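You operate a simulated robot arm through the tools that you are given. There is no shell and no other tool. Be economical: measure what you need, move in short steps, check, and stop when the job is done.

You run a simulated robot arm. Do the job below in one go: nothing can be reset, and whatever is moved stays where it is left.

Task
Put the stepped block from the top of the long steel bench on top of the holder on the top of the long steel bench. Stack the round insert marked "627" from the top of the long steel bench on top of the round insert marked "752". Fetch the mallet and set it on the top of the microscope bench. Put the white cup on the top of the short steel bench away on the top of the coolant tank. Put the blue cup on the top of the short steel bench away on the top of the coolant tank. Take the red tray and put it on the shelf of the long blue stand. Put the clamp from the top of the short steel bench on the blue cover. Turn the on-time knob to 10. Press the x zero button three times. Fetch the can from the shelf of the long blue stand and set it in the black crate. Take the blue chip bin and leave it on the top of the desk. Stack the card marked "709" from the top of the microscope bench on top of the card labelled "257". Take the yellow brush and leave it in the grey bin. Press the blue machine mist button to switch it on. Do these in any order. Set down upright: white cup, blue cup.

The check looks at the end state, three seconds after you hand in, the way a careful person would. Anything else that was tipped, shoved, dropped, spilled or broken makes it a failure. A push-on lid holds only when it is set on centred and level and pressed home; a screw cap is set on level and turned clockwise until tight.

Robot
A 7-joint arm with a fingered hand on a trunk, on a base that drives. Base frame: it is fixed to the floor where the robot stands at the start and does not move with it; the origin is under the middle of the robot, x ahead of it, y to its left, z up; the surface under the hand at the start is at about z = 800. Lengths are in mm, angles in degrees, forces in N, time in s.
With the tool pointing down near the work surface it reaches from about 340 to 700 mm from the robot's upright axis, wherever it stands. Its first joint turns from -69.0 to 172.0 degrees. Places, roughly: black crate (36x27x13 cm) [400, 4900, 800]; blue chip bin (26x15x6 cm) [500, -500, 800]; blue cover [250, 5250, 750]; blue cup (7x7x8 cm) [500, 4700, 800]; blue machine mist button [1000, 9800, 1100]; can [750, 2500, 250]; card [3250, 4000, 750]; clamp (10x4x2 cm) [600, 5400, 800]; grey bin (34x17x10 cm) [3000, 8200, 800]; holder [500, 750, 750]; mallet (5x20x9 cm) [400, 4000, 800]; on-time knob [-1200, 4400, 1100]; red tray [1000, 4750, 750]; round insert [500, 250, 750]; shelf of the long blue stand [700, 2300, 300]; stepped block (3x3x3 cm) [500, 0, 800]; top of the coolant tank (16x15 cm) [5960, 9880, 260]; top of the desk [-2400, -3200, 700]; top of the microscope bench [3000, 4100, 800]; white cup (7x7x8 cm) [500, 4200, 800]; x zero button [-1200, 2900, 1700]; yellow brush (4x3x11 cm) [3200, 8000, 800]. Payload 3.4 kg.
The tool frame sits at the grasp point between the pads (the TCP): z along the fingers, y along the line on which they close. The tips reach 25 mm beyond it. Largest opening 88 mm; the body of the gripper starts 29 mm behind the TCP. The gripper is a hand of 5 fingers: y runs from the thumb to the fingers, the wrist lies at [-13, -97, -162] in the tool frame, and closing takes about 1.5 s.
Orientation is that of the tool frame in the base frame, as a unit quaternion [x, y, z, w]. With the fingers straight down and the wrist toward the robot, the tool's x, y and z point along [0, 1, 0], [1, 0, 0] and [0, 0, -1] of the base frame.

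Tools
- The arm moves only by the tool arm_command. Its argument "steps" is a list of rows, each a list of 3 entries, a list of its own where there are three numbers: the shift along the base's x, y, z in mm, then the turn, a rotation vector about the base's x, y, z in degrees, then the finger opening in mm, from 0 to 88. In form: [[[tx, ty, tz], [ax, ay, az], grip], ...]. A call has 1 to 10 rows; each row shifts and turns the commanded pose from where the row before left it. Rows are played at 5 a second. More than 50 mm and 8.6 degrees between two rows, or a gripper value outside its range, and nothing of the call is played. A pose out of reach is approached as far as the arm can. The call stops where the force on the tool passes 40 N (or 10 N more than at its start, if that is more) or the arm is blocked; 0.2 s more then pass. Each finger travels about 153 mm/s and halts on what it meets, pressing with about 29 N; the grip force reading is that of the motor and also rises with nothing between the fingers. The clock runs only during rows and for 0.2 s after the last one: add rows that do not move to give the fingers time. The reply holds the time, the measured pose of the TCP, the force on the tool along the base axes, the opening and the grip force, in the units named above and with some noise, with the torque about the TCP (base axes, N m) and any sound that the robot's microphone picked up, and new pictures: "show" is both (left out), scene, wrist or none.
- Cameras (640 x 400 px; columns grow to the right, rows downward): "scene" is now at [128.5, 5.2, 1328]; the picture's right is [0.07, -1.00, 0.00], its down [-0.74, -0.06, -0.67] and it looks along [0.67, 0.05, -0.74] (base axes); focal length 214 px, centre (320, 200). "wrist" rides on the gripper at [59, -79, -105] in the tool frame; the picture's right is [-0.73, 0.32, -0.61], its down [-0.62, -0.68, 0.38] and it looks along [-0.29, 0.66, 0.70] (tool axes); focal length 234 px, centre (320, 200). There is no depth. A picture from a camera that has moved, and an enlarged one, comes with that camera's place and axes in the base frame and with its lens.
- raise_lower(by): slides the trunk up (or, below 0, down) by that many mm; the arm and the scene camera ride with it, the base frame stays. It gives what a move gives, with no picture.
- roll_base(legs): drives the robot by 1 to 6 legs, each [ahead, left, turn to the left] in mm, mm and degrees, along the robot's own axes; the way and the turn of a leg run together, so that a leg with both is an arc; at most 1500 mm and 180 degrees a leg. The arm and the cameras ride along, it lands a little off, and it stops where it bumps. It gives what a move gives, and a new picture of the scene camera.
- set_grasp(shape): the hand has 5 fingers and takes this shape, open, in about a second: jaw (thumb against the fingers, like two jaws); tri (thumb and two fingers); tip (a fingertip pinch); poke (one finger out to press); point (the index stretched); flat (the hand flat); cup (the hand cupped); fist (a fist). The gripper value then closes the fingers along that shape, each until it touches; the sizes above hold for jaw. It gives what a move gives, with no picture.
- head_to(pan, tilt): turns the head with the scene camera to pan (to the left, within 86 degrees either way) and tilt (down, from -29 to 69), counted from straight ahead of the robot. It gives what a move gives, and a new picture of the scene camera.
- enlarge(camera, box): a new picture of the part [left, top, right, bottom] of that camera's present view, enlarged. The clock stands still meanwhile.
- finish_job(): hands the job in; it is judged then, once.

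Go step by step. Nothing tells you exact positions but the pictures and the camera data: compare them with the known pose of the tool, close in by small moves and look again before you grip or let go. The budget is 577 turns and 360 pictures, counting those below and the enlarged ones. Unless the task says otherwise, let go and move clear before handing in, and close with one line.

The tools are called after ">>>" by a JSON object that holds its "fn" and its "kwargs". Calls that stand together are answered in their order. arm_command: Moves the arm, as the interface text tells. Its arguments: {"type":"object","properties":{"steps":{"type":"array"},"show":{"type":"string","enum":["both","scene","wrist","none"]}},"required":["steps"]} The other tools are called the same way: raise_lower (by) slides the trunk up or down; set_grasp (shape) gives the hand a shape; roll_base (legs) drives the base; head_to (pan, tilt) turns the head that bears the scene camera; enlarge (camera, box) takes an enlarged picture of a part of a camera's view; finish_job () hands the job in.

At the start:

```text
t: 0.0
eef_pos: [299.0, 147.6, 1140.9]
tool_rot: [0.707, 0.707, 0.0, 0.0]
force: [-0.2, -1.0, 0.2]
ft_torque: [-0.01, -0.03, -0.03]
width: 87.6
gripper_force: 0.0
shape: jaw
trunk travel left (down, up): [-600.0, 340.0]
robot x, y, heading: [0.4, 0.5, -0.1]
head pan, tilt: [4.3, 48.1]
```

scene: 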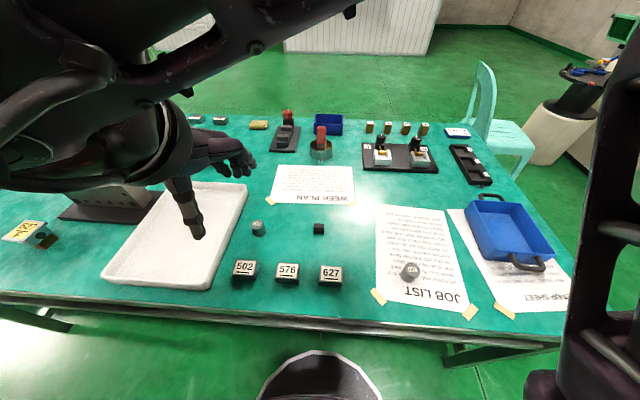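
wrist: 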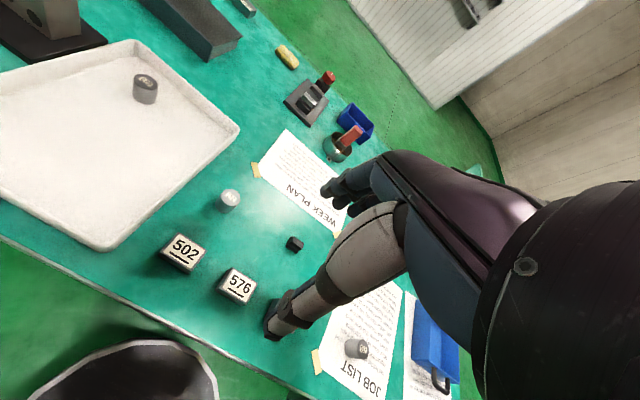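

I see the long steel bench with blocks 502, 576, 627, small round inserts, a dark stepped block and a blue bin on the right. I'll enlarge parts of it to identify the things.

>>> {"fn": "enlarge", "kwargs": {"camera": "scene", "box": [200, 180, 460, 342]}}

>>> {"fn": "enlarge", "kwargs": {"camera": "wrist", "box": [0, 0, 400, 250]}}

>>> {"fn": "enlarge", "kwargs": {"camera": "scene", "box": [180, 90, 500, 290]}}

```text
2.46 times, centred on (330, 261) of scene
camera zoom: at [128.5, 5.2, 1328.0], right [0.07, -1.0, 0.0], down [-0.74, -0.06, -0.67], along [0.67, 0.05, -0.74], focal length 528 px, centre (295, 50)
```

zoom: 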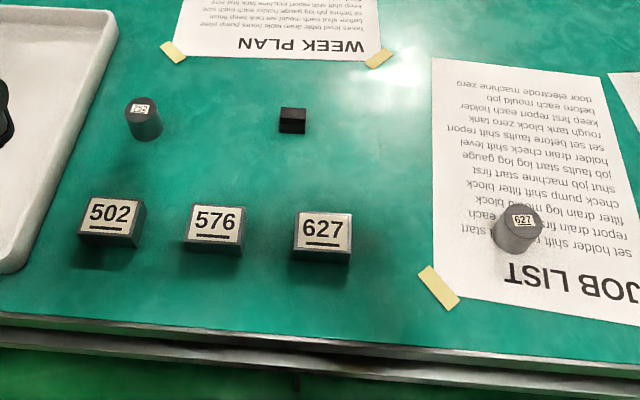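

```text
1.60 times, centred on (200, 125) of wrist
camera zoom: at [219.6, 208.2, 1245.6], right [0.32, -0.73, 0.61], down [-0.68, -0.62, -0.38], along [0.66, -0.29, -0.7], focal length 375 px, centre (512, 320)
```

zoom: 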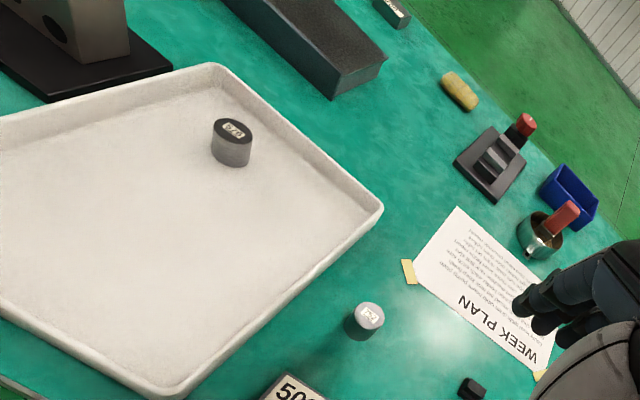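

```text
2.00 times, centred on (340, 190) of scene
camera zoom: at [128.5, 5.2, 1328.0], right [0.07, -1.0, 0.0], down [-0.74, -0.06, -0.67], along [0.67, 0.05, -0.74], focal length 429 px, centre (280, 220)
```

zoom: 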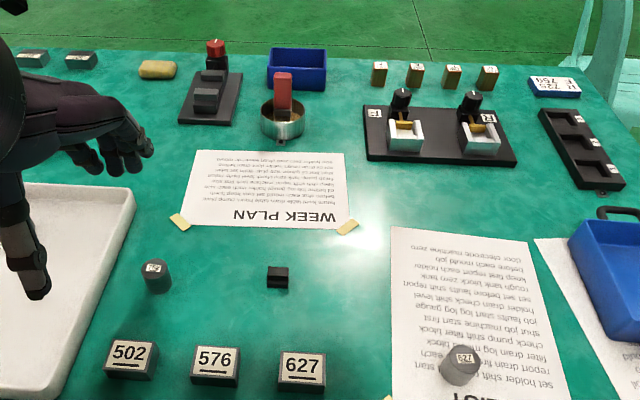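

I'll zoom in on the insert labels and on the holder at left.

>>> {"fn": "enlarge", "kwargs": {"camera": "scene", "box": [240, 212, 272, 240]}}

>>> {"fn": "enlarge", "kwargs": {"camera": "wrist", "box": [125, 60, 165, 110]}}

>>> {"fn": "head_to", "kwargs": {"pan": 55, "tilt": 45}}

```text
14.29 times, centred on (256, 226) of scene
camera zoom: at [128.5, 5.2, 1328.0], right [0.07, -1.0, 0.0], down [-0.74, -0.06, -0.67], along [0.67, 0.05, -0.74], focal length 3064 px, centre (1234, -171)
```

zoom: 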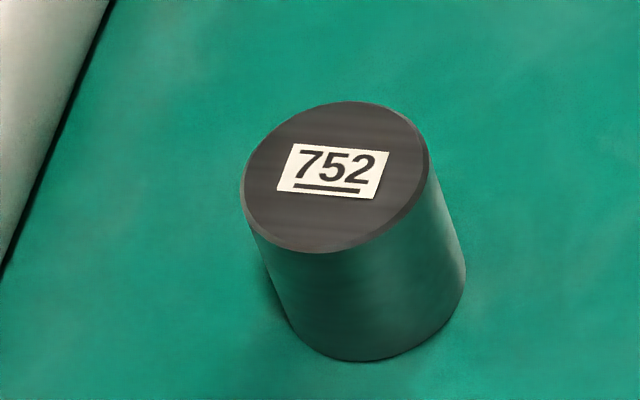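

```text
8.00 times, centred on (145, 85) of wrist
camera zoom: at [219.6, 208.2, 1245.6], right [0.32, -0.73, 0.61], down [-0.68, -0.62, -0.38], along [0.66, -0.29, -0.7], focal length 1873 px, centre (1720, 1120)
```

zoom: 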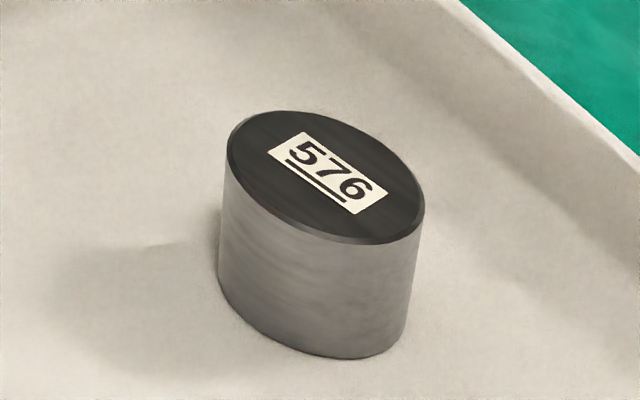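

```text
t: 1.2
eef_pos: [299.6, 148.5, 1141.0]
tool_rot: [0.706, 0.708, 0.0, 0.0]
force: [-0.4, -0.2, 0.6]
ft_torque: [0.02, 0.01, -0.01]
width: 87.7
gripper_force: 0.1
shape: jaw
trunk travel left (down, up): [-600.0, 340.0]
robot x, y, heading: [-0.9, 0.1, 0.2]
head pan, tilt: [55.0, 45.0]
camera scene: at [96.7, 65.9, 1332.4], right [0.82, -0.57, 0.0], down [-0.41, -0.58, -0.71], along [0.41, 0.58, -0.71], focal length 214 px, centre (320, 200)
```

scene: 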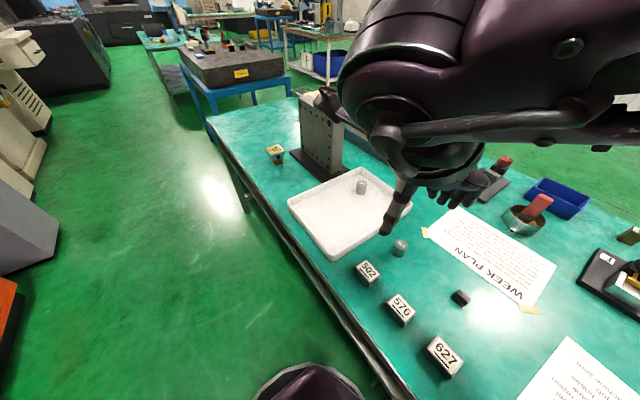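

752 is on the bench beside the white tray. I'll look closer at what may be the holder further left.

>>> {"fn": "enlarge", "kwargs": {"camera": "scene", "box": [220, 80, 400, 270]}}

>>> {"fn": "enlarge", "kwargs": {"camera": "scene", "box": [120, 0, 360, 150]}}

```text
2.11 times, centred on (310, 175) of scene
camera zoom: at [96.7, 65.9, 1332.4], right [0.82, -0.57, 0.0], down [-0.41, -0.58, -0.71], along [0.41, 0.58, -0.71], focal length 452 px, centre (341, 253)
```

zoom: 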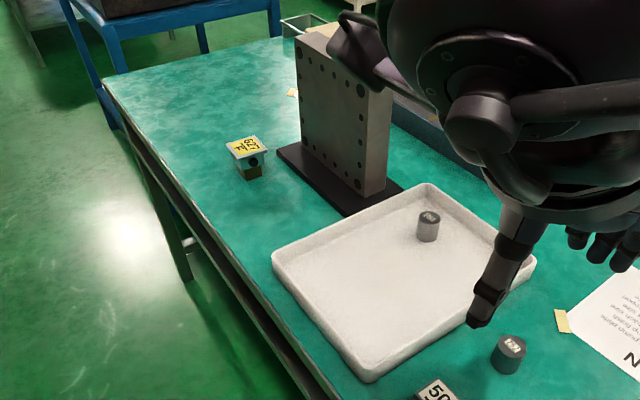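

```text
2.67 times, centred on (240, 75) of scene
camera zoom: at [96.7, 65.9, 1332.4], right [0.82, -0.57, 0.0], down [-0.41, -0.58, -0.71], along [0.41, 0.58, -0.71], focal length 572 px, centre (533, 533)
```

zoom: 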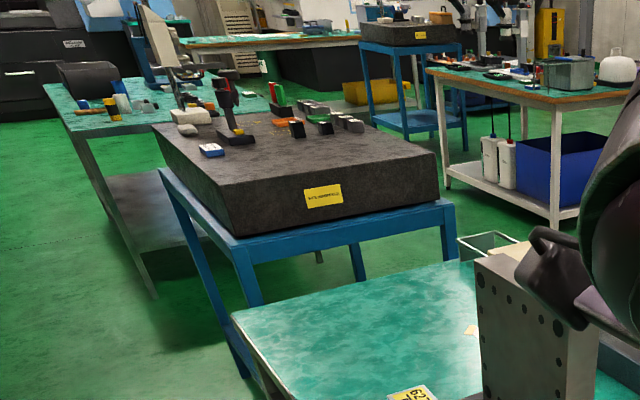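

>>> {"fn": "enlarge", "kwargs": {"camera": "scene", "box": [260, 140, 292, 170]}}

>>> {"fn": "head_to", "kwargs": {"pan": -30, "tilt": 45}}

```text
13.33 times, centred on (276, 155) of scene
camera zoom: at [96.7, 65.9, 1332.4], right [0.82, -0.57, 0.0], down [-0.41, -0.58, -0.71], along [0.41, 0.58, -0.71], focal length 2860 px, centre (907, 800)
```

zoom: 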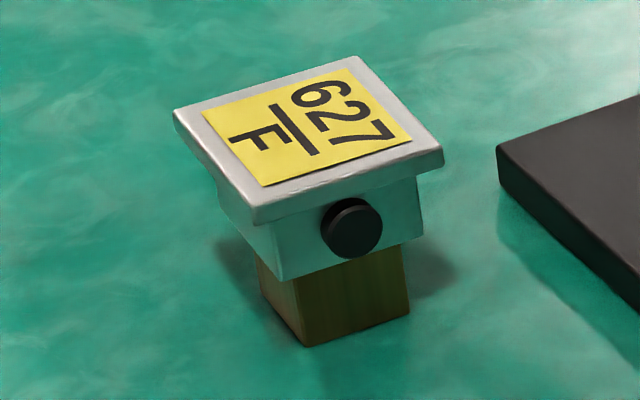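

```text
t: 2.8
eef_pos: [298.7, 148.8, 1139.9]
tool_rot: [0.707, 0.707, 0.001, -0.001]
force: [-0.7, -0.4, 0.0]
ft_torque: [0.0, 0.01, 0.01]
width: 87.5
gripper_force: 0.0
shape: jaw
trunk travel left (down, up): [-600.0, 340.0]
robot x, y, heading: [1.4, -1.6, -0.1]
head pan, tilt: [-30.0, 45.0]
camera scene: at [120.5, -41.2, 1332.4], right [-0.5, -0.87, 0.0], down [-0.61, 0.35, -0.71], along [0.61, -0.35, -0.71], focal length 214 px, centre (320, 200)
```

scene: 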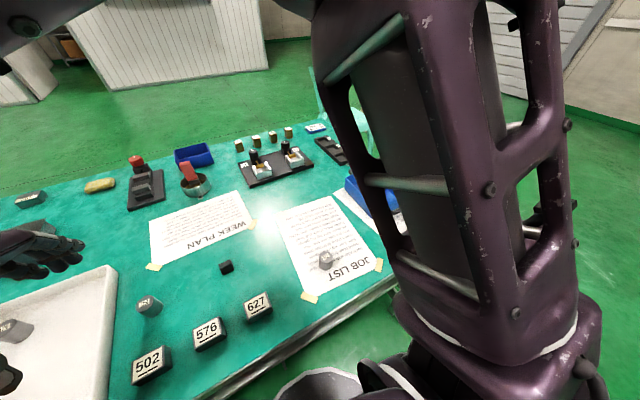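

The holder is the small white-topped piece (yellow label 627/F) near [400, 830]. I take the stepped block to be at about [483, 32], so I move the hand above it.

>>> {"fn": "arm_command", "kwargs": {"steps": [[[26, -16, -30], [0, 0, 0], 88], [[26, -16, -30], [0, 0, 0], 88], [[26, -16, -30], [0, 0, 0], 88], [[26, -16, -30], [0, 0, 0], 88], [[26, -16, -30], [0, 0, 0], 88], [[26, -17, -30], [0, 0, 0], 88], [[28, -17, -30], [0, 0, 0], 88], [[0, 0, 0], [0, 0, 0], 88]], "show": "both"}}

>>> {"fn": "enlarge", "kwargs": {"camera": "wrist", "box": [160, 100, 480, 300]}}

```text
t: 4.6
eef_pos: [481.9, 33.8, 932.1]
tool_rot: [0.707, 0.707, 0.0, 0.001]
force: [0.8, -0.8, -0.5]
ft_torque: [0.03, 0.0, 0.0]
width: 87.5
gripper_force: 0.1
shape: jaw
trunk travel left (down, up): [-600.0, 340.0]
robot x, y, heading: [-1.2, 2.3, -0.0]
head pan, tilt: [-30.0, 45.0]
camera scene: at [119.9, -40.8, 1332.5], right [-0.5, -0.87, 0.0], down [-0.61, 0.35, -0.71], along [0.61, -0.35, -0.71], focal length 214 px, centre (320, 200)
camera wrist: at [403.5, 93.6, 1037.5], right [0.32, -0.73, 0.61], down [-0.68, -0.62, -0.38], along [0.66, -0.29, -0.7], focal length 234 px, centre (320, 200)
```

scene: 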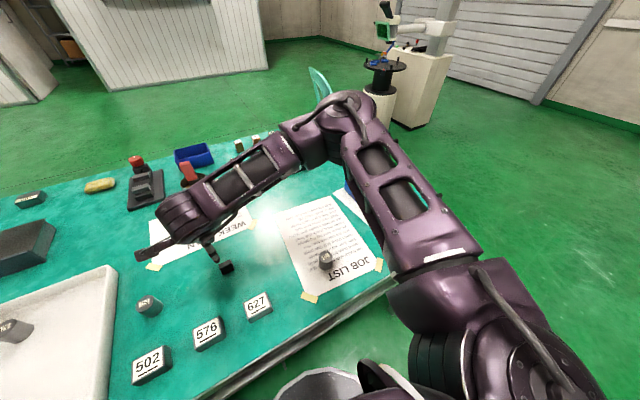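
wrist: 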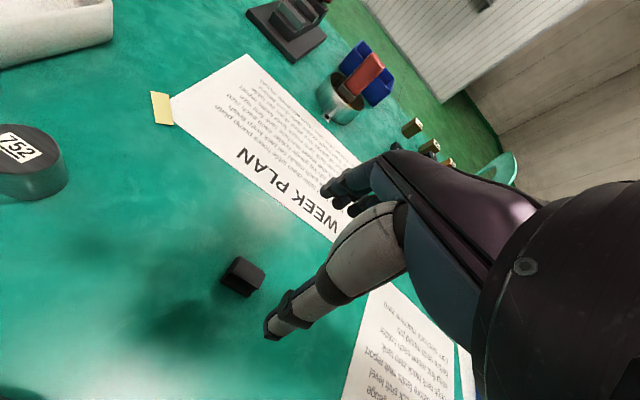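

```text
2.00 times, centred on (320, 200) of wrist
camera zoom: at [403.5, 93.6, 1037.5], right [0.32, -0.73, 0.61], down [-0.68, -0.62, -0.38], along [0.66, -0.29, -0.7], focal length 468 px, centre (320, 200)
```

zoom: 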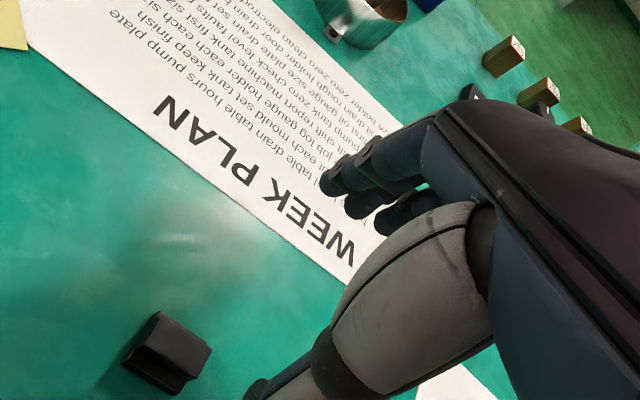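

The block is at about [477, 38]. I lower around it.

>>> {"fn": "arm_command", "kwargs": {"steps": [[[-5, 4, -30], [0, 0, 0], 88], [[0, 0, -30], [0, 0, 0], 88], [[0, 0, -20], [0, 0, 0], 88], [[0, 0, -15], [0, 0, 0], 88], [[0, 0, 0], [0, 0, 0], 88]], "show": "wrist"}}

>>> {"fn": "enlarge", "kwargs": {"camera": "wrist", "box": [200, 150, 400, 310]}}

```text
t: 5.8
eef_pos: [479.1, 39.7, 835.1]
tool_rot: [0.706, 0.708, 0.0, 0.0]
force: [-0.6, -0.3, 0.4]
ft_torque: [0.02, -0.01, -0.01]
width: 87.6
gripper_force: 0.1
shape: jaw
trunk travel left (down, up): [-600.0, 340.0]
robot x, y, heading: [-1.8, 2.4, -0.1]
head pan, tilt: [-30.0, 45.0]
camera wrist: at [399.8, 98.3, 940.8], right [0.32, -0.73, 0.61], down [-0.68, -0.62, -0.38], along [0.66, -0.29, -0.7], focal length 234 px, centre (320, 200)
```

wrist: 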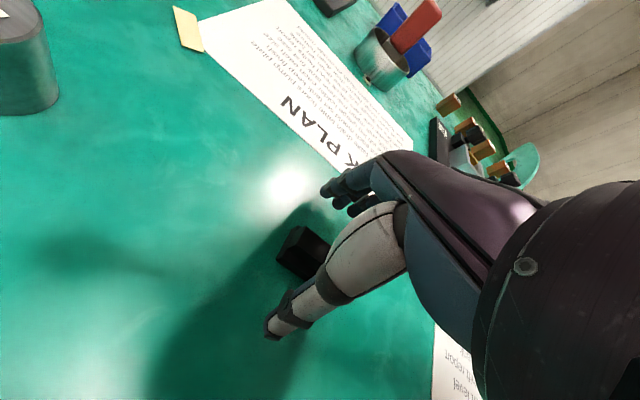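

```text
2.50 times, centred on (300, 230) of wrist
camera zoom: at [399.8, 98.3, 940.8], right [0.32, -0.73, 0.61], down [-0.68, -0.62, -0.38], along [0.66, -0.29, -0.7], focal length 585 px, centre (370, 125)
```

zoom: 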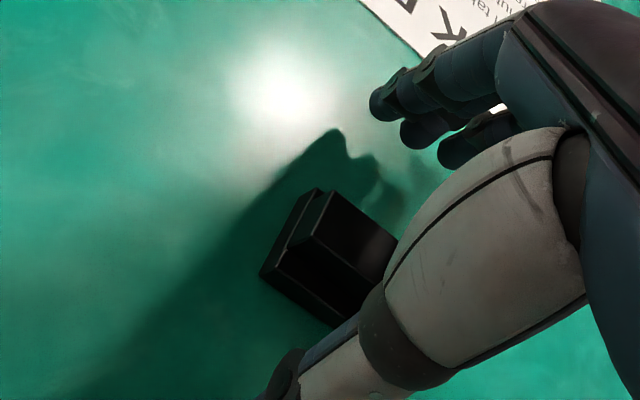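

The block lies within the grasp; I lower a little and close.

>>> {"fn": "arm_command", "kwargs": {"steps": [[[-4, 1, -5], [0, 0, 0], 88], [[0, 0, 0], [0, 0, 0], 50], [[0, 0, 0], [0, 0, 0], 20], [[0, 0, 0], [0, 0, 0], 10], [[0, 0, 0], [0, 0, 0], 10], [[0, 0, 0], [0, 0, 0], 10], [[0, 0, 0], [0, 0, 0], 10], [[0, 0, 0], [0, 0, 0], 10]], "show": "wrist"}}

```text
t: 7.6
eef_pos: [474.9, 39.0, 832.7]
tool_rot: [0.707, 0.707, 0.002, 0.001]
force: [4.1, 0.5, 17.9]
ft_torque: [0.06, -0.27, -0.01]
width: 18.9
gripper_force: 29.2
shape: jaw
trunk travel left (down, up): [-600.0, 340.0]
robot x, y, heading: [-3.6, 1.3, 0.1]
head pan, tilt: [-30.0, 45.0]
camera wrist: at [394.8, 99.6, 937.3], right [0.32, -0.73, 0.61], down [-0.68, -0.62, -0.39], along [0.66, -0.29, -0.69], focal length 234 px, centre (320, 200)
```

wrist: 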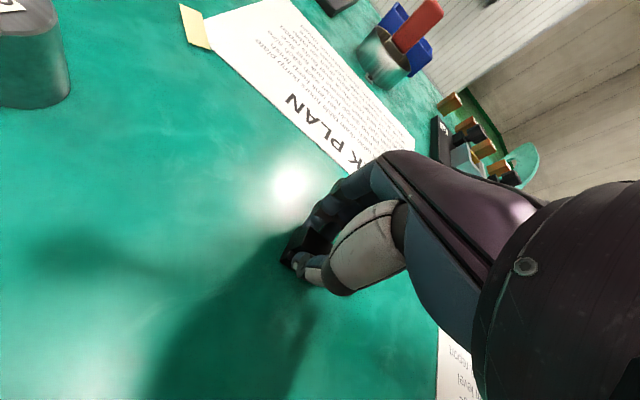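

Gripped at 19 mm (the upper step); the finger ends press lightly on the bench. I lift and look.

>>> {"fn": "arm_command", "kwargs": {"steps": [[[0, 0, 15], [0, 0, 0], 10], [[0, 0, 40], [0, 0, 0], 10], [[0, 0, 45], [0, 0, 0], 10], [[0, 0, 0], [0, 0, 0], 10]], "show": "wrist"}}

>>> {"fn": "enlarge", "kwargs": {"camera": "wrist", "box": [230, 170, 390, 290]}}

```text
t: 8.6
eef_pos: [477.6, 41.9, 927.5]
tool_rot: [0.707, 0.707, 0.0, -0.001]
force: [0.1, 0.0, -0.4]
ft_torque: [-0.01, 0.01, 0.01]
width: 17.8
gripper_force: 28.8
shape: jaw
trunk travel left (down, up): [-600.0, 340.0]
robot x, y, heading: [0.5, -4.4, 0.0]
head pan, tilt: [-30.0, 45.0]
camera wrist: at [396.7, 101.2, 1033.2], right [0.32, -0.73, 0.61], down [-0.68, -0.62, -0.38], along [0.66, -0.29, -0.7], focal length 234 px, centre (320, 200)
```

wrist: 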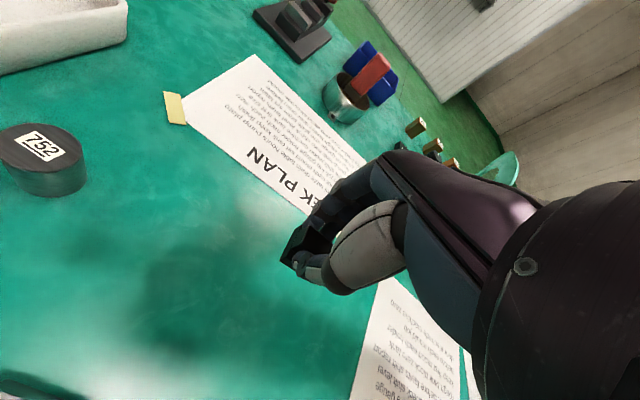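

```text
3.33 times, centred on (310, 230) of wrist
camera zoom: at [396.7, 101.2, 1033.2], right [0.32, -0.73, 0.61], down [-0.68, -0.62, -0.38], along [0.66, -0.29, -0.7], focal length 781 px, centre (353, 100)
```

zoom: 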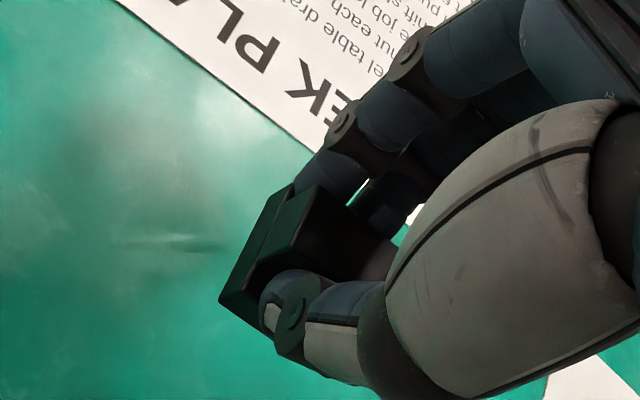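

The block is held, its bottom about 33 mm below the TCP. I retract and raise for clearance over the angle plate, then drive left towards the holder.

>>> {"fn": "arm_command", "kwargs": {"steps": [[[-25, 15, 30], [0, 0, 0], 10], [[-25, 15, 30], [0, 0, 0], 10], [[-25, 15, 30], [0, 0, 0], 10], [[-25, 15, 30], [0, 0, 0], 10], [[-25, 15, 30], [0, 0, 0], 10], [[-25, 15, 30], [0, 0, 0], 10], [[-25, 15, 30], [0, 0, 0], 10]], "show": "none"}}

>>> {"fn": "raise_lower", "kwargs": {"by": 150}}

>>> {"fn": "roll_base", "kwargs": {"legs": [[0, 750, 0]]}}

>>> {"fn": "head_to", "kwargs": {"pan": 0, "tilt": 50}}

```text
t: 10.2
eef_pos: [297.9, 146.1, 1141.2]
tool_rot: [0.707, 0.708, 0.001, 0.001]
force: [-0.8, 0.2, -1.6]
ft_torque: [-0.01, 0.02, 0.0]
width: 17.8
gripper_force: 29.1
shape: jaw
trunk travel left (down, up): [-600.0, 340.0]
robot x, y, heading: [2.1, -0.4, -0.1]
head pan, tilt: [-30.0, 45.0]
```

```text
t: 11.9
eef_pos: [300.5, 144.9, 1290.2]
tool_rot: [0.707, 0.708, 0.001, -0.001]
force: [0.5, 0.2, -1.2]
ft_torque: [0.01, 0.01, -0.01]
width: 17.5
gripper_force: 29.1
shape: jaw
trunk travel left (down, up): [-750.0, 190.0]
robot x, y, heading: [2.5, -1.4, 0.0]
head pan, tilt: [-30.0, 45.0]
```

```text
t: 16.0
eef_pos: [304.7, 891.9, 1290.1]
tool_rot: [0.709, 0.705, 0.001, -0.001]
force: [0.5, -1.3, -1.4]
ft_torque: [0.01, 0.05, 0.02]
width: 17.6
gripper_force: 28.3
shape: jaw
trunk travel left (down, up): [-750.0, 190.0]
robot x, y, heading: [2.3, 747.8, -0.6]
head pan, tilt: [-30.0, 45.0]
camera scene: at [122.9, 707.2, 1482.4], right [-0.51, -0.86, 0.0], down [-0.61, 0.36, -0.71], along [0.61, -0.36, -0.71], focal length 214 px, centre (320, 200)
```

scene: 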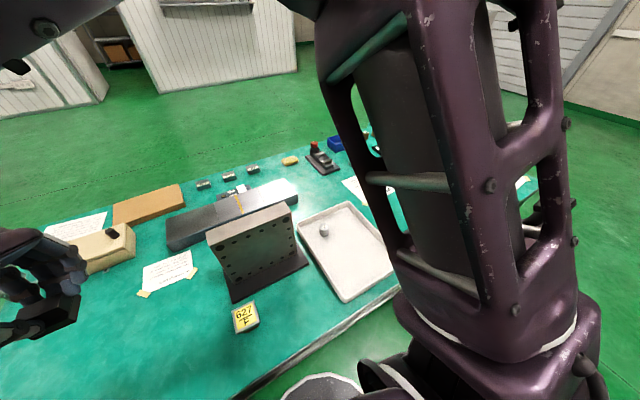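

```text
t: 16.9
eef_pos: [303.4, 892.1, 1289.0]
tool_rot: [0.709, 0.705, 0.001, 0.0]
force: [-0.7, -0.2, -1.3]
ft_torque: [0.03, -0.03, -0.02]
width: 17.7
gripper_force: 28.9
shape: jaw
trunk travel left (down, up): [-750.0, 190.0]
robot x, y, heading: [4.0, 749.6, -0.3]
head pan, tilt: [0.0, 50.0]
camera scene: at [129.8, 747.7, 1475.5], right [-0.01, -1.0, 0.0], down [-0.77, 0.01, -0.64], along [0.64, -0.01, -0.77], focal length 214 px, centre (320, 200)
```

scene: 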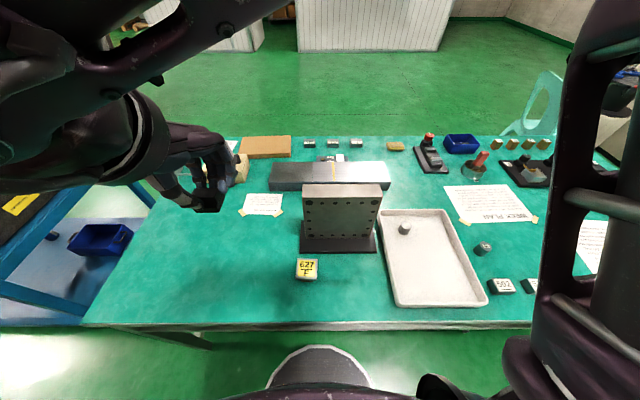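

The holder is at about [382, 786] with the plate right behind it. I back off 100 mm, then approach above the holder.

>>> {"fn": "roll_base", "kwargs": {"legs": [[-100, 0, 0]]}}

>>> {"fn": "arm_command", "kwargs": {"steps": [[[30, -18, -33], [0, 0, 0], 10], [[30, -18, -33], [0, 0, 0], 10], [[30, -18, -33], [0, 0, 0], 10], [[30, -18, -33], [0, 0, 0], 10], [[30, -18, -33], [0, 0, 0], 10], [[30, -16, -33], [0, 0, 0], 10], [[0, 0, -40], [0, 0, 0], 10], [[0, 0, -40], [0, 0, 0], 10], [[0, 0, -40], [0, 0, 0], 10], [[0, 0, 0], [0, 0, 0], 10]], "show": "both"}}

```text
t: 18.1
eef_pos: [204.4, 894.8, 1290.0]
tool_rot: [0.709, 0.705, 0.0, -0.001]
force: [0.1, 0.0, -1.4]
ft_torque: [0.0, 0.0, 0.0]
width: 17.7
gripper_force: 29.1
shape: jaw
trunk travel left (down, up): [-750.0, 190.0]
robot x, y, heading: [-99.0, 750.7, -0.4]
head pan, tilt: [0.0, 50.0]
camera scene: at [30.7, 748.7, 1475.5], right [-0.01, -1.0, 0.0], down [-0.77, 0.0, -0.64], along [0.64, 0.0, -0.77], focal length 214 px, centre (320, 200)
```

scene: 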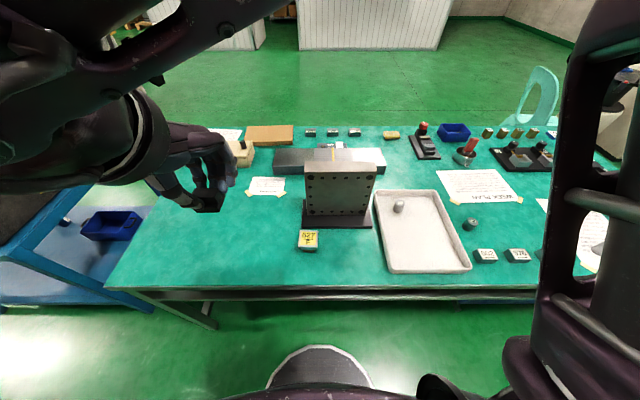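

```text
t: 20.3
eef_pos: [383.7, 788.8, 972.0]
tool_rot: [0.709, 0.705, 0.0, 0.0]
force: [0.4, 0.1, -1.6]
ft_torque: [0.0, 0.03, -0.04]
width: 17.2
gripper_force: 29.0
shape: jaw
trunk travel left (down, up): [-750.0, 190.0]
robot x, y, heading: [-95.4, 748.7, -0.5]
head pan, tilt: [0.0, 50.0]
camera scene: at [29.7, 748.8, 1475.6], right [-0.01, -1.0, 0.0], down [-0.77, 0.0, -0.64], along [0.64, 0.0, -0.77], focal length 214 px, centre (320, 200)
camera wrist: at [304.6, 848.2, 1076.2], right [0.32, -0.73, 0.61], down [-0.68, -0.62, -0.38], along [0.66, -0.29, -0.7], focal length 234 px, centre (320, 200)
```

scene: 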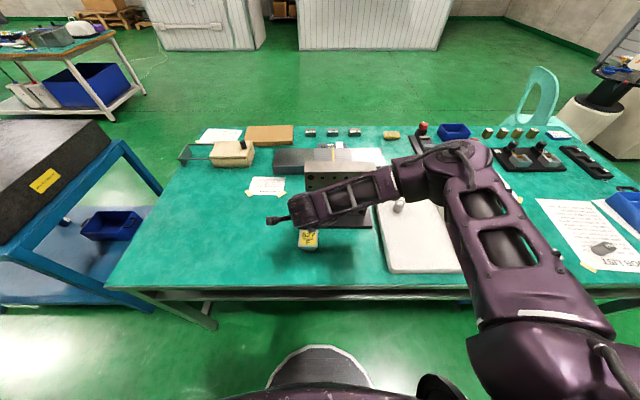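
wrist: 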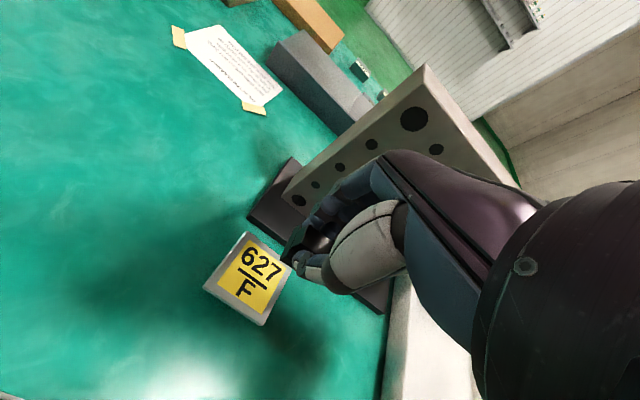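

The holder top sits at about [377, 788, 860–865]. I check where the block sits in the hand.

>>> {"fn": "enlarge", "kwargs": {"camera": "wrist", "box": [240, 190, 368, 290]}}

>>> {"fn": "enlarge", "kwargs": {"camera": "scene", "box": [260, 180, 360, 260]}}

```text
4.00 times, centred on (304, 240) of wrist
camera zoom: at [304.6, 848.2, 1076.2], right [0.32, -0.73, 0.61], down [-0.68, -0.62, -0.38], along [0.66, -0.29, -0.7], focal length 937 px, centre (384, 40)
```

zoom: 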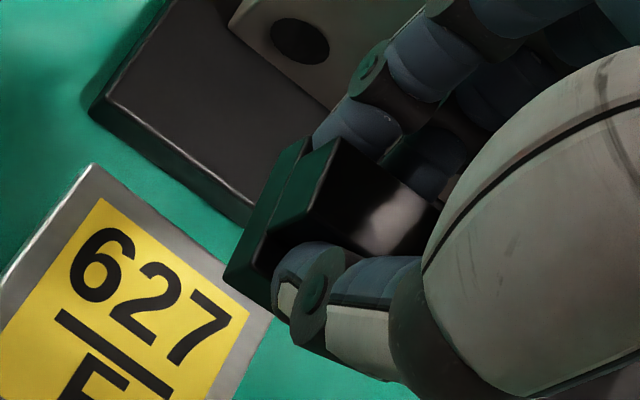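

```text
5.00 times, centred on (310, 220) of scene
camera zoom: at [29.7, 748.8, 1475.6], right [-0.01, -1.0, 0.0], down [-0.77, 0.0, -0.64], along [0.64, 0.0, -0.77], focal length 1072 px, centre (370, 100)
```

zoom: 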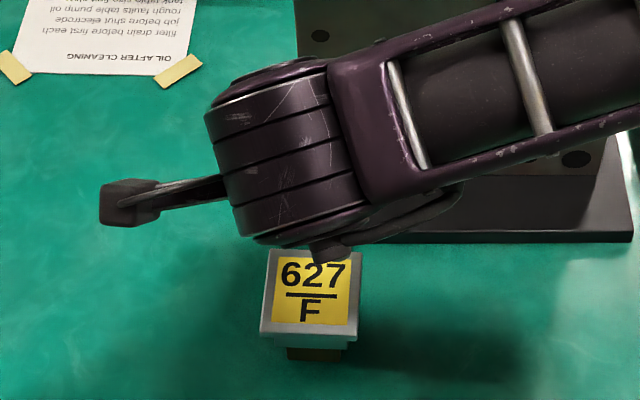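

The block centre is about [+2, -5] from the TCP. I shift by [-8, +5] and descend most of the way.

>>> {"fn": "arm_command", "kwargs": {"steps": [[[-8, 5, 0], [0, 0, 0], 10], [[0, 0, -30], [0, 0, 0], 10], [[0, 0, -25], [0, 0, 0], 10], [[0, 0, 0], [0, 0, 0], 10]], "show": "wrist"}}

>>> {"fn": "enlarge", "kwargs": {"camera": "wrist", "box": [220, 180, 380, 300]}}

```text
t: 21.3
eef_pos: [376.0, 791.3, 915.3]
tool_rot: [0.709, 0.705, 0.0, -0.001]
force: [0.2, 0.1, -1.3]
ft_torque: [-0.01, 0.03, -0.01]
width: 17.6
gripper_force: 28.6
shape: jaw
trunk travel left (down, up): [-750.0, 190.0]
robot x, y, heading: [-93.3, 746.5, -0.1]
head pan, tilt: [0.0, 50.0]
camera wrist: at [296.0, 852.0, 1019.6], right [0.32, -0.73, 0.61], down [-0.68, -0.62, -0.38], along [0.66, -0.29, -0.7], focal length 234 px, centre (320, 200)
```

wrist: 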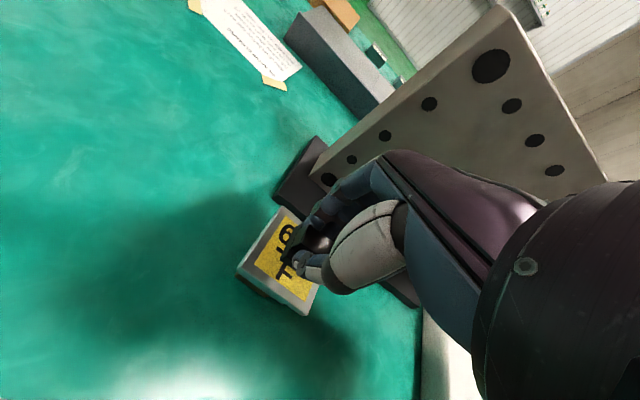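

```text
3.33 times, centred on (300, 240) of wrist
camera zoom: at [296.0, 852.0, 1019.6], right [0.32, -0.73, 0.61], down [-0.68, -0.62, -0.38], along [0.66, -0.29, -0.7], focal length 781 px, centre (387, 67)
```

zoom: 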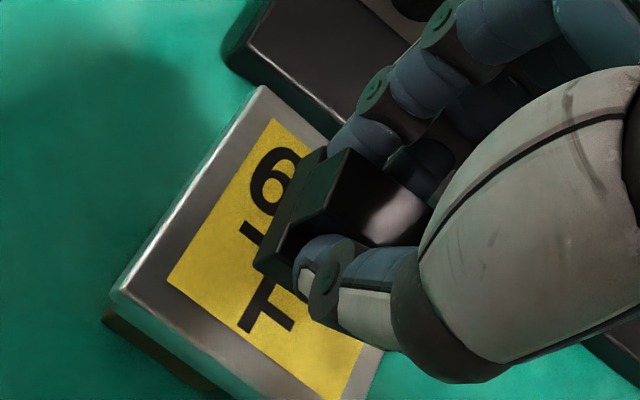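

The block is centred over the top within a few mm. I lower to contact in small steps.

>>> {"fn": "arm_command", "kwargs": {"steps": [[[1, -1, -10], [0, 0, 0], 10], [[0, 0, -4], [0, 0, 0], 10], [[0, 0, -3], [0, 0, 0], 10], [[0, 0, -2], [0, 0, 0], 10], [[0, 0, 0], [0, 0, 0], 10]], "show": "wrist"}}

>>> {"fn": "enlarge", "kwargs": {"camera": "wrist", "box": [220, 180, 380, 300]}}

```text
t: 22.5
eef_pos: [377.8, 790.8, 896.8]
tool_rot: [0.709, 0.706, 0.0, -0.001]
force: [1.7, 0.3, 1.6]
ft_torque: [0.02, -0.01, -0.02]
width: 17.3
gripper_force: 29.0
shape: jaw
trunk travel left (down, up): [-750.0, 190.0]
robot x, y, heading: [-96.0, 748.3, -0.3]
head pan, tilt: [0.0, 50.0]
camera wrist: at [298.0, 851.3, 1002.3], right [0.32, -0.73, 0.61], down [-0.68, -0.62, -0.38], along [0.66, -0.29, -0.7], focal length 234 px, centre (320, 200)
```

wrist: 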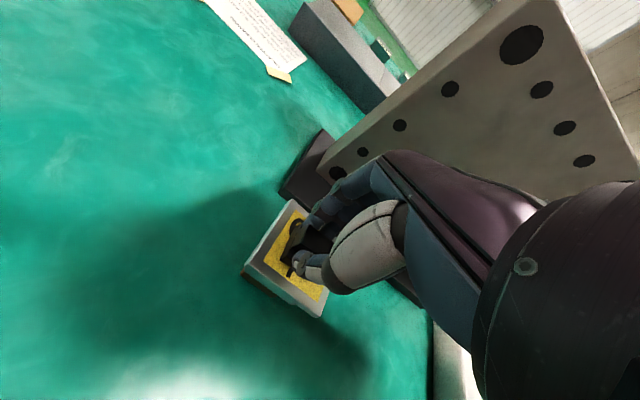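

```text
3.33 times, centred on (300, 240) of wrist
camera zoom: at [298.0, 851.3, 1002.3], right [0.32, -0.73, 0.61], down [-0.68, -0.62, -0.38], along [0.66, -0.29, -0.7], focal length 781 px, centre (387, 67)
```

zoom: 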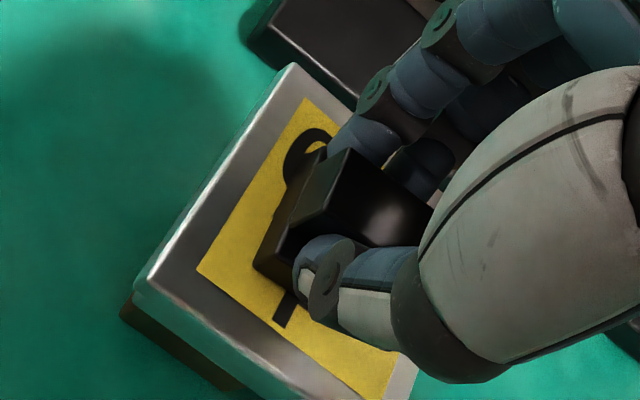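

Contact is just starting (+3 N). I press 1 mm more and let go gently.

>>> {"fn": "arm_command", "kwargs": {"steps": [[[0, 0, -1], [0, 0, 0], 10], [[0, 0, 0], [0, 0, 0], 10], [[0, 0, 0], [0, 0, 0], 24], [[0, 0, 0], [0, 0, 0], 34], [[0, 0, 0], [0, 0, 0], 50], [[0, 0, 0], [0, 0, 0], 60], [[0, 0, 0], [0, 0, 0], 70]], "show": "wrist"}}

>>> {"fn": "enlarge", "kwargs": {"camera": "wrist", "box": [220, 180, 380, 300]}}

```text
t: 24.1
eef_pos: [375.2, 790.2, 896.3]
tool_rot: [0.708, 0.706, 0.001, -0.001]
force: [-0.4, 0.0, -0.6]
ft_torque: [0.02, 0.04, -0.01]
width: 69.6
gripper_force: 0.2
shape: jaw
trunk travel left (down, up): [-750.0, 190.0]
robot x, y, heading: [-95.9, 750.6, -0.3]
head pan, tilt: [0.0, 50.0]
camera wrist: at [297.6, 851.2, 1001.1], right [0.32, -0.73, 0.61], down [-0.68, -0.62, -0.38], along [0.66, -0.29, -0.7], focal length 234 px, centre (320, 200)
```

wrist: 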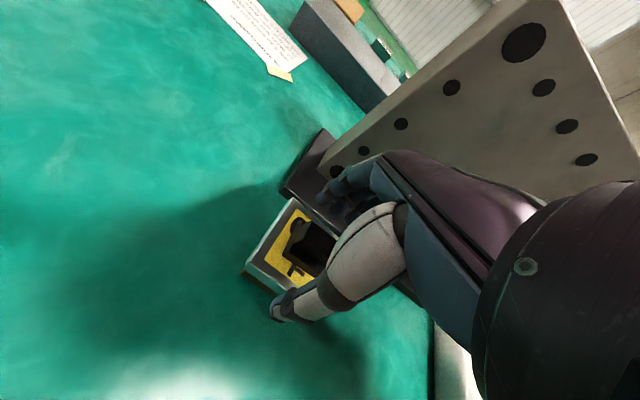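

```text
3.33 times, centred on (300, 240) of wrist
camera zoom: at [297.6, 851.2, 1001.1], right [0.32, -0.73, 0.61], down [-0.68, -0.62, -0.38], along [0.66, -0.29, -0.7], focal length 781 px, centre (387, 67)
```

zoom: 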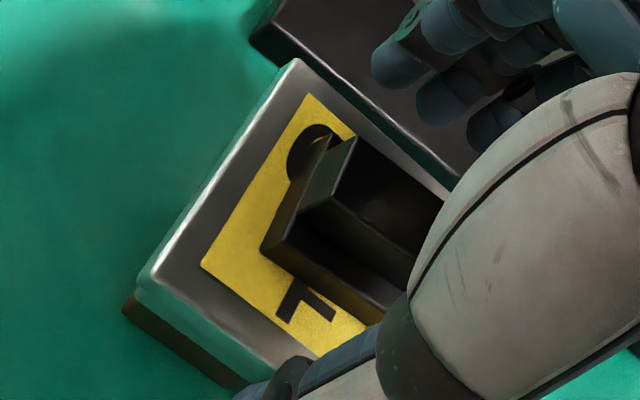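

The block rests on the holder. I lift clear, retract and drive to the round inserts.

>>> {"fn": "arm_command", "kwargs": {"steps": [[[0, 0, 10], [0, 0, 0], 75], [[0, 0, 25], [0, 0, 0], 85], [[0, 0, 45], [0, 0, 0], 88], [[0, 0, 45], [0, 0, 0], 88], [[-10, 10, 40], [0, 0, 0], 88], [[-20, 12, 40], [0, 0, 0], 88], [[-30, 20, 35], [0, 0, 0], 88], [[-30, 20, 35], [0, 0, 0], 88], [[-30, 20, 35], [0, 0, 0], 88], [[-30, 20, 35], [0, 0, 0], 88]], "show": "wrist"}}

>>> {"fn": "roll_base", "kwargs": {"legs": [[20, -690, 0]]}}

```text
refused: row 7 steps farther than a row can; nothing moved
```

```text
t: 27.9
eef_pos: [391.9, 102.1, 897.5]
tool_rot: [0.71, 0.705, 0.001, -0.001]
force: [0.2, 0.0, -0.1]
ft_torque: [0.03, 0.0, 0.01]
width: 69.8
gripper_force: 0.1
shape: jaw
trunk travel left (down, up): [-750.0, 190.0]
robot x, y, heading: [-82.2, 64.8, -0.9]
head pan, tilt: [0.0, 50.0]
camera scene: at [45.2, 60.5, 1475.5], right [-0.01, -1.0, 0.0], down [-0.77, 0.01, -0.64], along [0.64, -0.01, -0.77], focal length 214 px, centre (320, 200)
```

scene: 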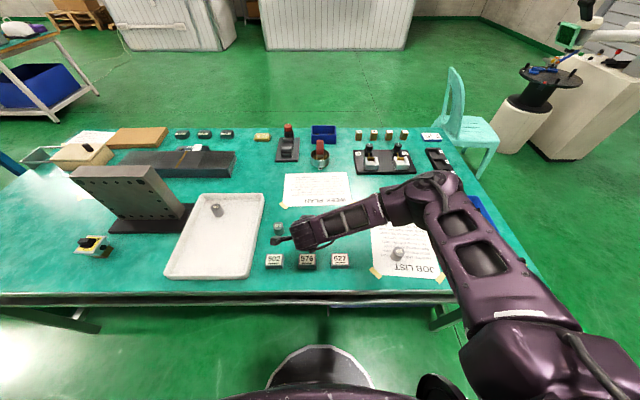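

That chained drive went while the hand was still low – I must check what happened to the holder.

>>> {"fn": "enlarge", "kwargs": {"camera": "scene", "box": [50, 150, 300, 290]}}

>>> {"fn": "enlarge", "kwargs": {"camera": "scene", "box": [70, 225, 120, 265]}}

```text
2.56 times, centred on (175, 220) of scene
camera zoom: at [45.2, 60.5, 1475.5], right [-0.01, -1.0, 0.0], down [-0.77, 0.01, -0.64], along [0.64, -0.01, -0.77], focal length 549 px, centre (691, 149)
```

zoom: 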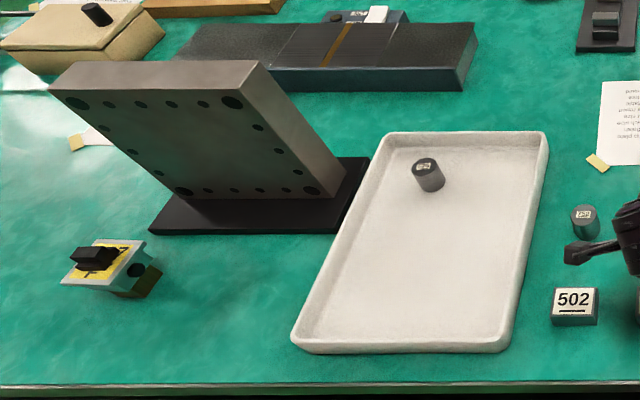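

```text
10.00 times, centred on (95, 245) of scene
camera zoom: at [45.2, 60.5, 1475.5], right [-0.01, -1.0, 0.0], down [-0.77, 0.01, -0.64], along [0.64, -0.01, -0.77], focal length 2145 px, centre (2570, -250)
```

zoom: 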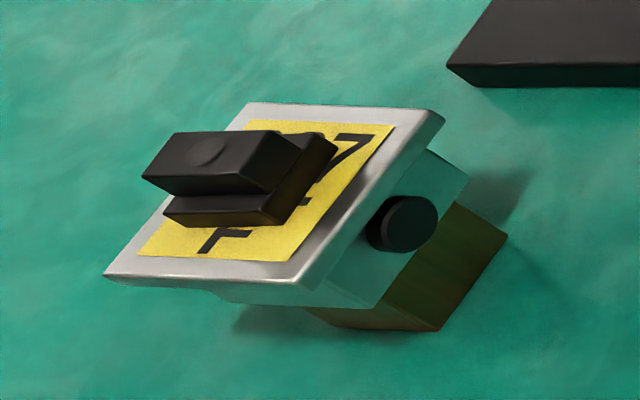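

Luckily nothing was touched: the holder and block stand as placed. From now on I check before driving. Now to the insert 627 at about [350, -193].

>>> {"fn": "arm_command", "kwargs": {"steps": [[[0, -10, 40], [0, 0, 0], 88], [[-5, -35, 10], [0, 0, 0], 88], [[-5, -35, 0], [0, 0, 0], 88], [[-5, -35, 0], [0, 0, 0], 88], [[-5, -35, 0], [0, 0, 0], 88], [[-5, -35, 0], [0, 0, 0], 88], [[-5, -35, 0], [0, 0, 0], 88], [[-5, -35, 0], [0, 0, 0], 88], [[-5, -40, 0], [0, 0, 0], 88], [[0, 0, 0], [0, 0, 0], 88]], "show": "wrist"}}

```text
t: 30.1
eef_pos: [352.7, -194.0, 943.8]
tool_rot: [0.71, 0.705, 0.0, -0.001]
force: [0.6, -1.2, 0.8]
ft_torque: [0.03, -0.02, 0.01]
width: 88.0
gripper_force: 0.0
shape: jaw
trunk travel left (down, up): [-750.0, 190.0]
robot x, y, heading: [-82.4, 66.9, -0.3]
head pan, tilt: [0.0, 50.0]
camera wrist: at [273.2, -133.3, 1049.2], right [0.32, -0.73, 0.61], down [-0.69, -0.62, -0.38], along [0.65, -0.29, -0.7], focal length 234 px, centre (320, 200)
```

wrist: 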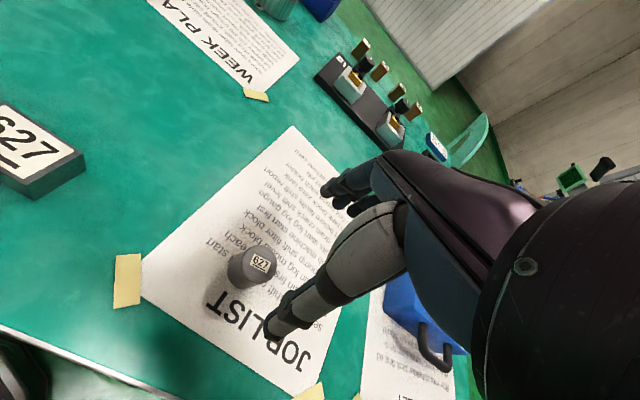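

Insert 627 is at about [357, -193]. I lower around it and grip.

>>> {"fn": "arm_command", "kwargs": {"steps": [[[4, 1, -30], [0, 0, 0], 88], [[0, 0, -35], [0, 0, 0], 88], [[0, 0, -25], [0, 0, 0], 88], [[0, 0, -14], [0, 0, 0], 88], [[0, 0, 0], [0, 0, 0], 88]], "show": "wrist"}}

```text
t: 31.3
eef_pos: [355.5, -190.5, 842.2]
tool_rot: [0.709, 0.705, 0.001, 0.0]
force: [0.2, -0.8, 0.2]
ft_torque: [0.03, -0.03, 0.01]
width: 88.0
gripper_force: 0.0
shape: jaw
trunk travel left (down, up): [-750.0, 190.0]
robot x, y, heading: [-81.6, 61.8, -0.4]
head pan, tilt: [0.0, 50.0]
camera wrist: at [276.6, -130.8, 947.2], right [0.32, -0.73, 0.61], down [-0.69, -0.62, -0.38], along [0.65, -0.29, -0.7], focal length 234 px, centre (320, 200)
```

wrist: 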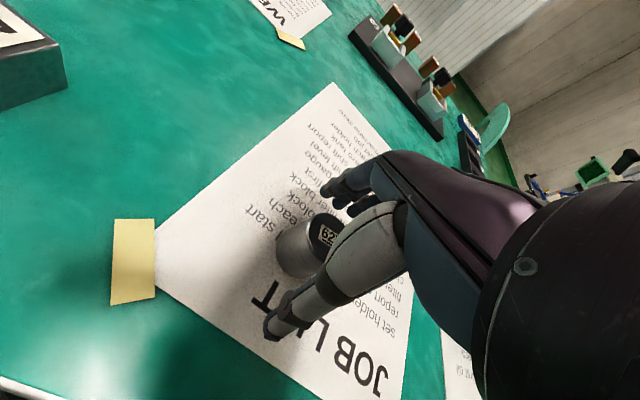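

>>> {"fn": "arm_command", "kwargs": {"steps": [[[0, 0, -3], [0, 0, 0], 70], [[0, 0, 0], [0, 0, 0], 45], [[0, 0, 0], [0, 0, 0], 25], [[0, 0, 0], [0, 0, 0], 20], [[0, 0, 0], [0, 0, 0], 20], [[0, 0, 0], [0, 0, 0], 20], [[0, 0, 0], [0, 0, 0], 20]], "show": "wrist"}}

>>> {"fn": "enlarge", "kwargs": {"camera": "wrist", "box": [240, 180, 400, 300]}}

```text
t: 32.9
eef_pos: [355.3, -190.7, 839.3]
tool_rot: [0.709, 0.705, 0.001, -0.001]
force: [-1.5, -0.2, -0.6]
ft_torque: [0.0, 0.0, -0.01]
width: 27.8
gripper_force: 28.9
shape: jaw
trunk travel left (down, up): [-750.0, 190.0]
robot x, y, heading: [-86.0, 65.0, -0.3]
head pan, tilt: [0.0, 50.0]
camera wrist: at [276.3, -130.7, 944.6], right [0.32, -0.73, 0.61], down [-0.69, -0.62, -0.38], along [0.65, -0.29, -0.7], focal length 234 px, centre (320, 200)
```

wrist: 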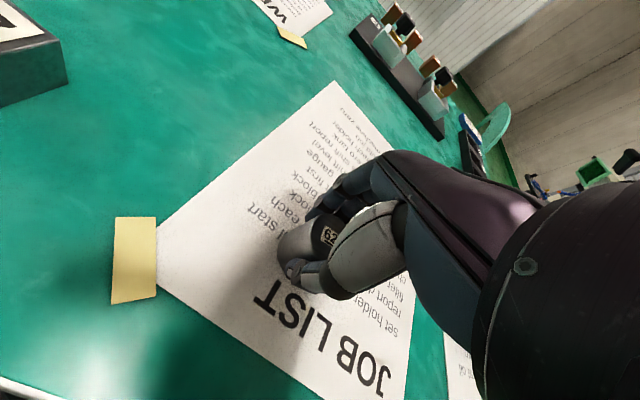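

```text
3.33 times, centred on (320, 240) of wrist
camera zoom: at [276.3, -130.7, 944.6], right [0.32, -0.73, 0.61], down [-0.69, -0.62, -0.38], along [0.65, -0.29, -0.7], focal length 781 px, centre (320, 67)
```

zoom: 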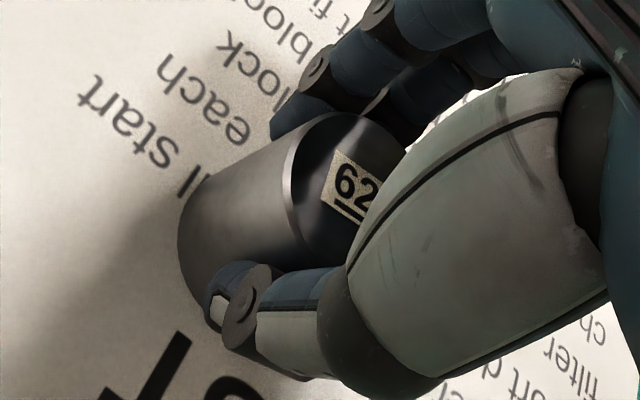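

Gripped (27.8 mm). I lift and carry it to above insert 752.

>>> {"fn": "arm_command", "kwargs": {"steps": [[[0, 0, 35], [0, 0, 0], 20], [[0, 0, 45], [0, 0, 0], 20], [[5, 30, 30], [0, 0, 0], 20], [[10, 47, 0], [0, 0, 0], 20], [[10, 47, 0], [0, 0, 0], 20], [[10, 47, 0], [0, 0, 0], 20], [[10, 47, 0], [0, 0, 0], 20], [[10, 47, 0], [0, 0, 0], 20], [[10, 47, 0], [0, 0, 0], 20], [[10, 47, 0], [0, 0, 0], 20]], "show": "none"}}

>>> {"fn": "arm_command", "kwargs": {"steps": [[[20, 30, 0], [0, 0, 0], 20], [[14, 6, 0], [0, 0, 0], 20], [[0, 0, 0], [0, 0, 0], 20]], "show": "wrist"}}

>>> {"fn": "enlarge", "kwargs": {"camera": "wrist", "box": [160, 180, 400, 330]}}

```text
t: 35.1
eef_pos: [429.9, 169.4, 947.7]
tool_rot: [0.711, 0.704, 0.0, 0.0]
force: [-0.2, 0.6, -2.8]
ft_torque: [-0.01, 0.0, -0.02]
width: 27.8
gripper_force: 29.6
shape: jaw
trunk travel left (down, up): [-750.0, 190.0]
robot x, y, heading: [-81.6, 64.3, -0.6]
head pan, tilt: [0.0, 50.0]
```

```text
t: 35.9
eef_pos: [464.4, 202.4, 948.5]
tool_rot: [0.709, 0.705, 0.001, -0.001]
force: [-0.6, 0.6, -3.0]
ft_torque: [0.01, -0.03, 0.01]
width: 27.6
gripper_force: 28.8
shape: jaw
trunk travel left (down, up): [-750.0, 190.0]
robot x, y, heading: [-80.2, 58.1, -0.3]
head pan, tilt: [0.0, 50.0]
camera wrist: at [385.2, 263.4, 1052.5], right [0.32, -0.73, 0.61], down [-0.69, -0.62, -0.38], along [0.65, -0.29, -0.7], focal length 234 px, centre (320, 200)
```

wrist: 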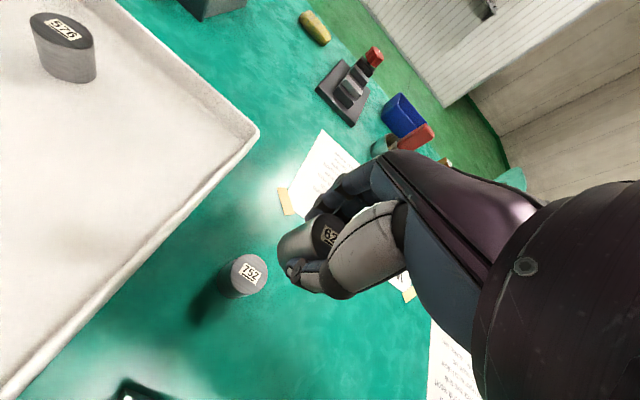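

```text
2.67 times, centred on (280, 255) of wrist
camera zoom: at [385.2, 263.4, 1052.5], right [0.32, -0.73, 0.61], down [-0.69, -0.62, -0.38], along [0.65, -0.29, -0.7], focal length 624 px, centre (427, 53)
```

zoom: 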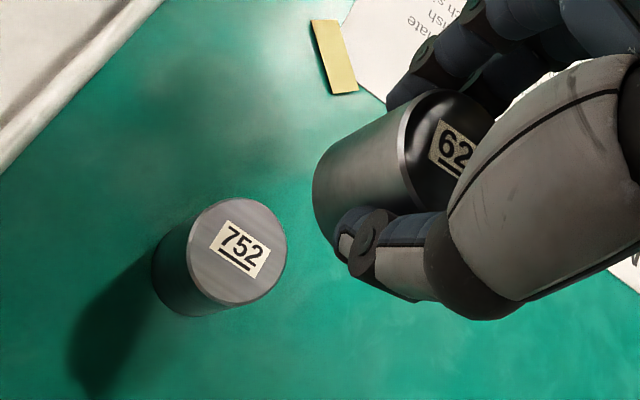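

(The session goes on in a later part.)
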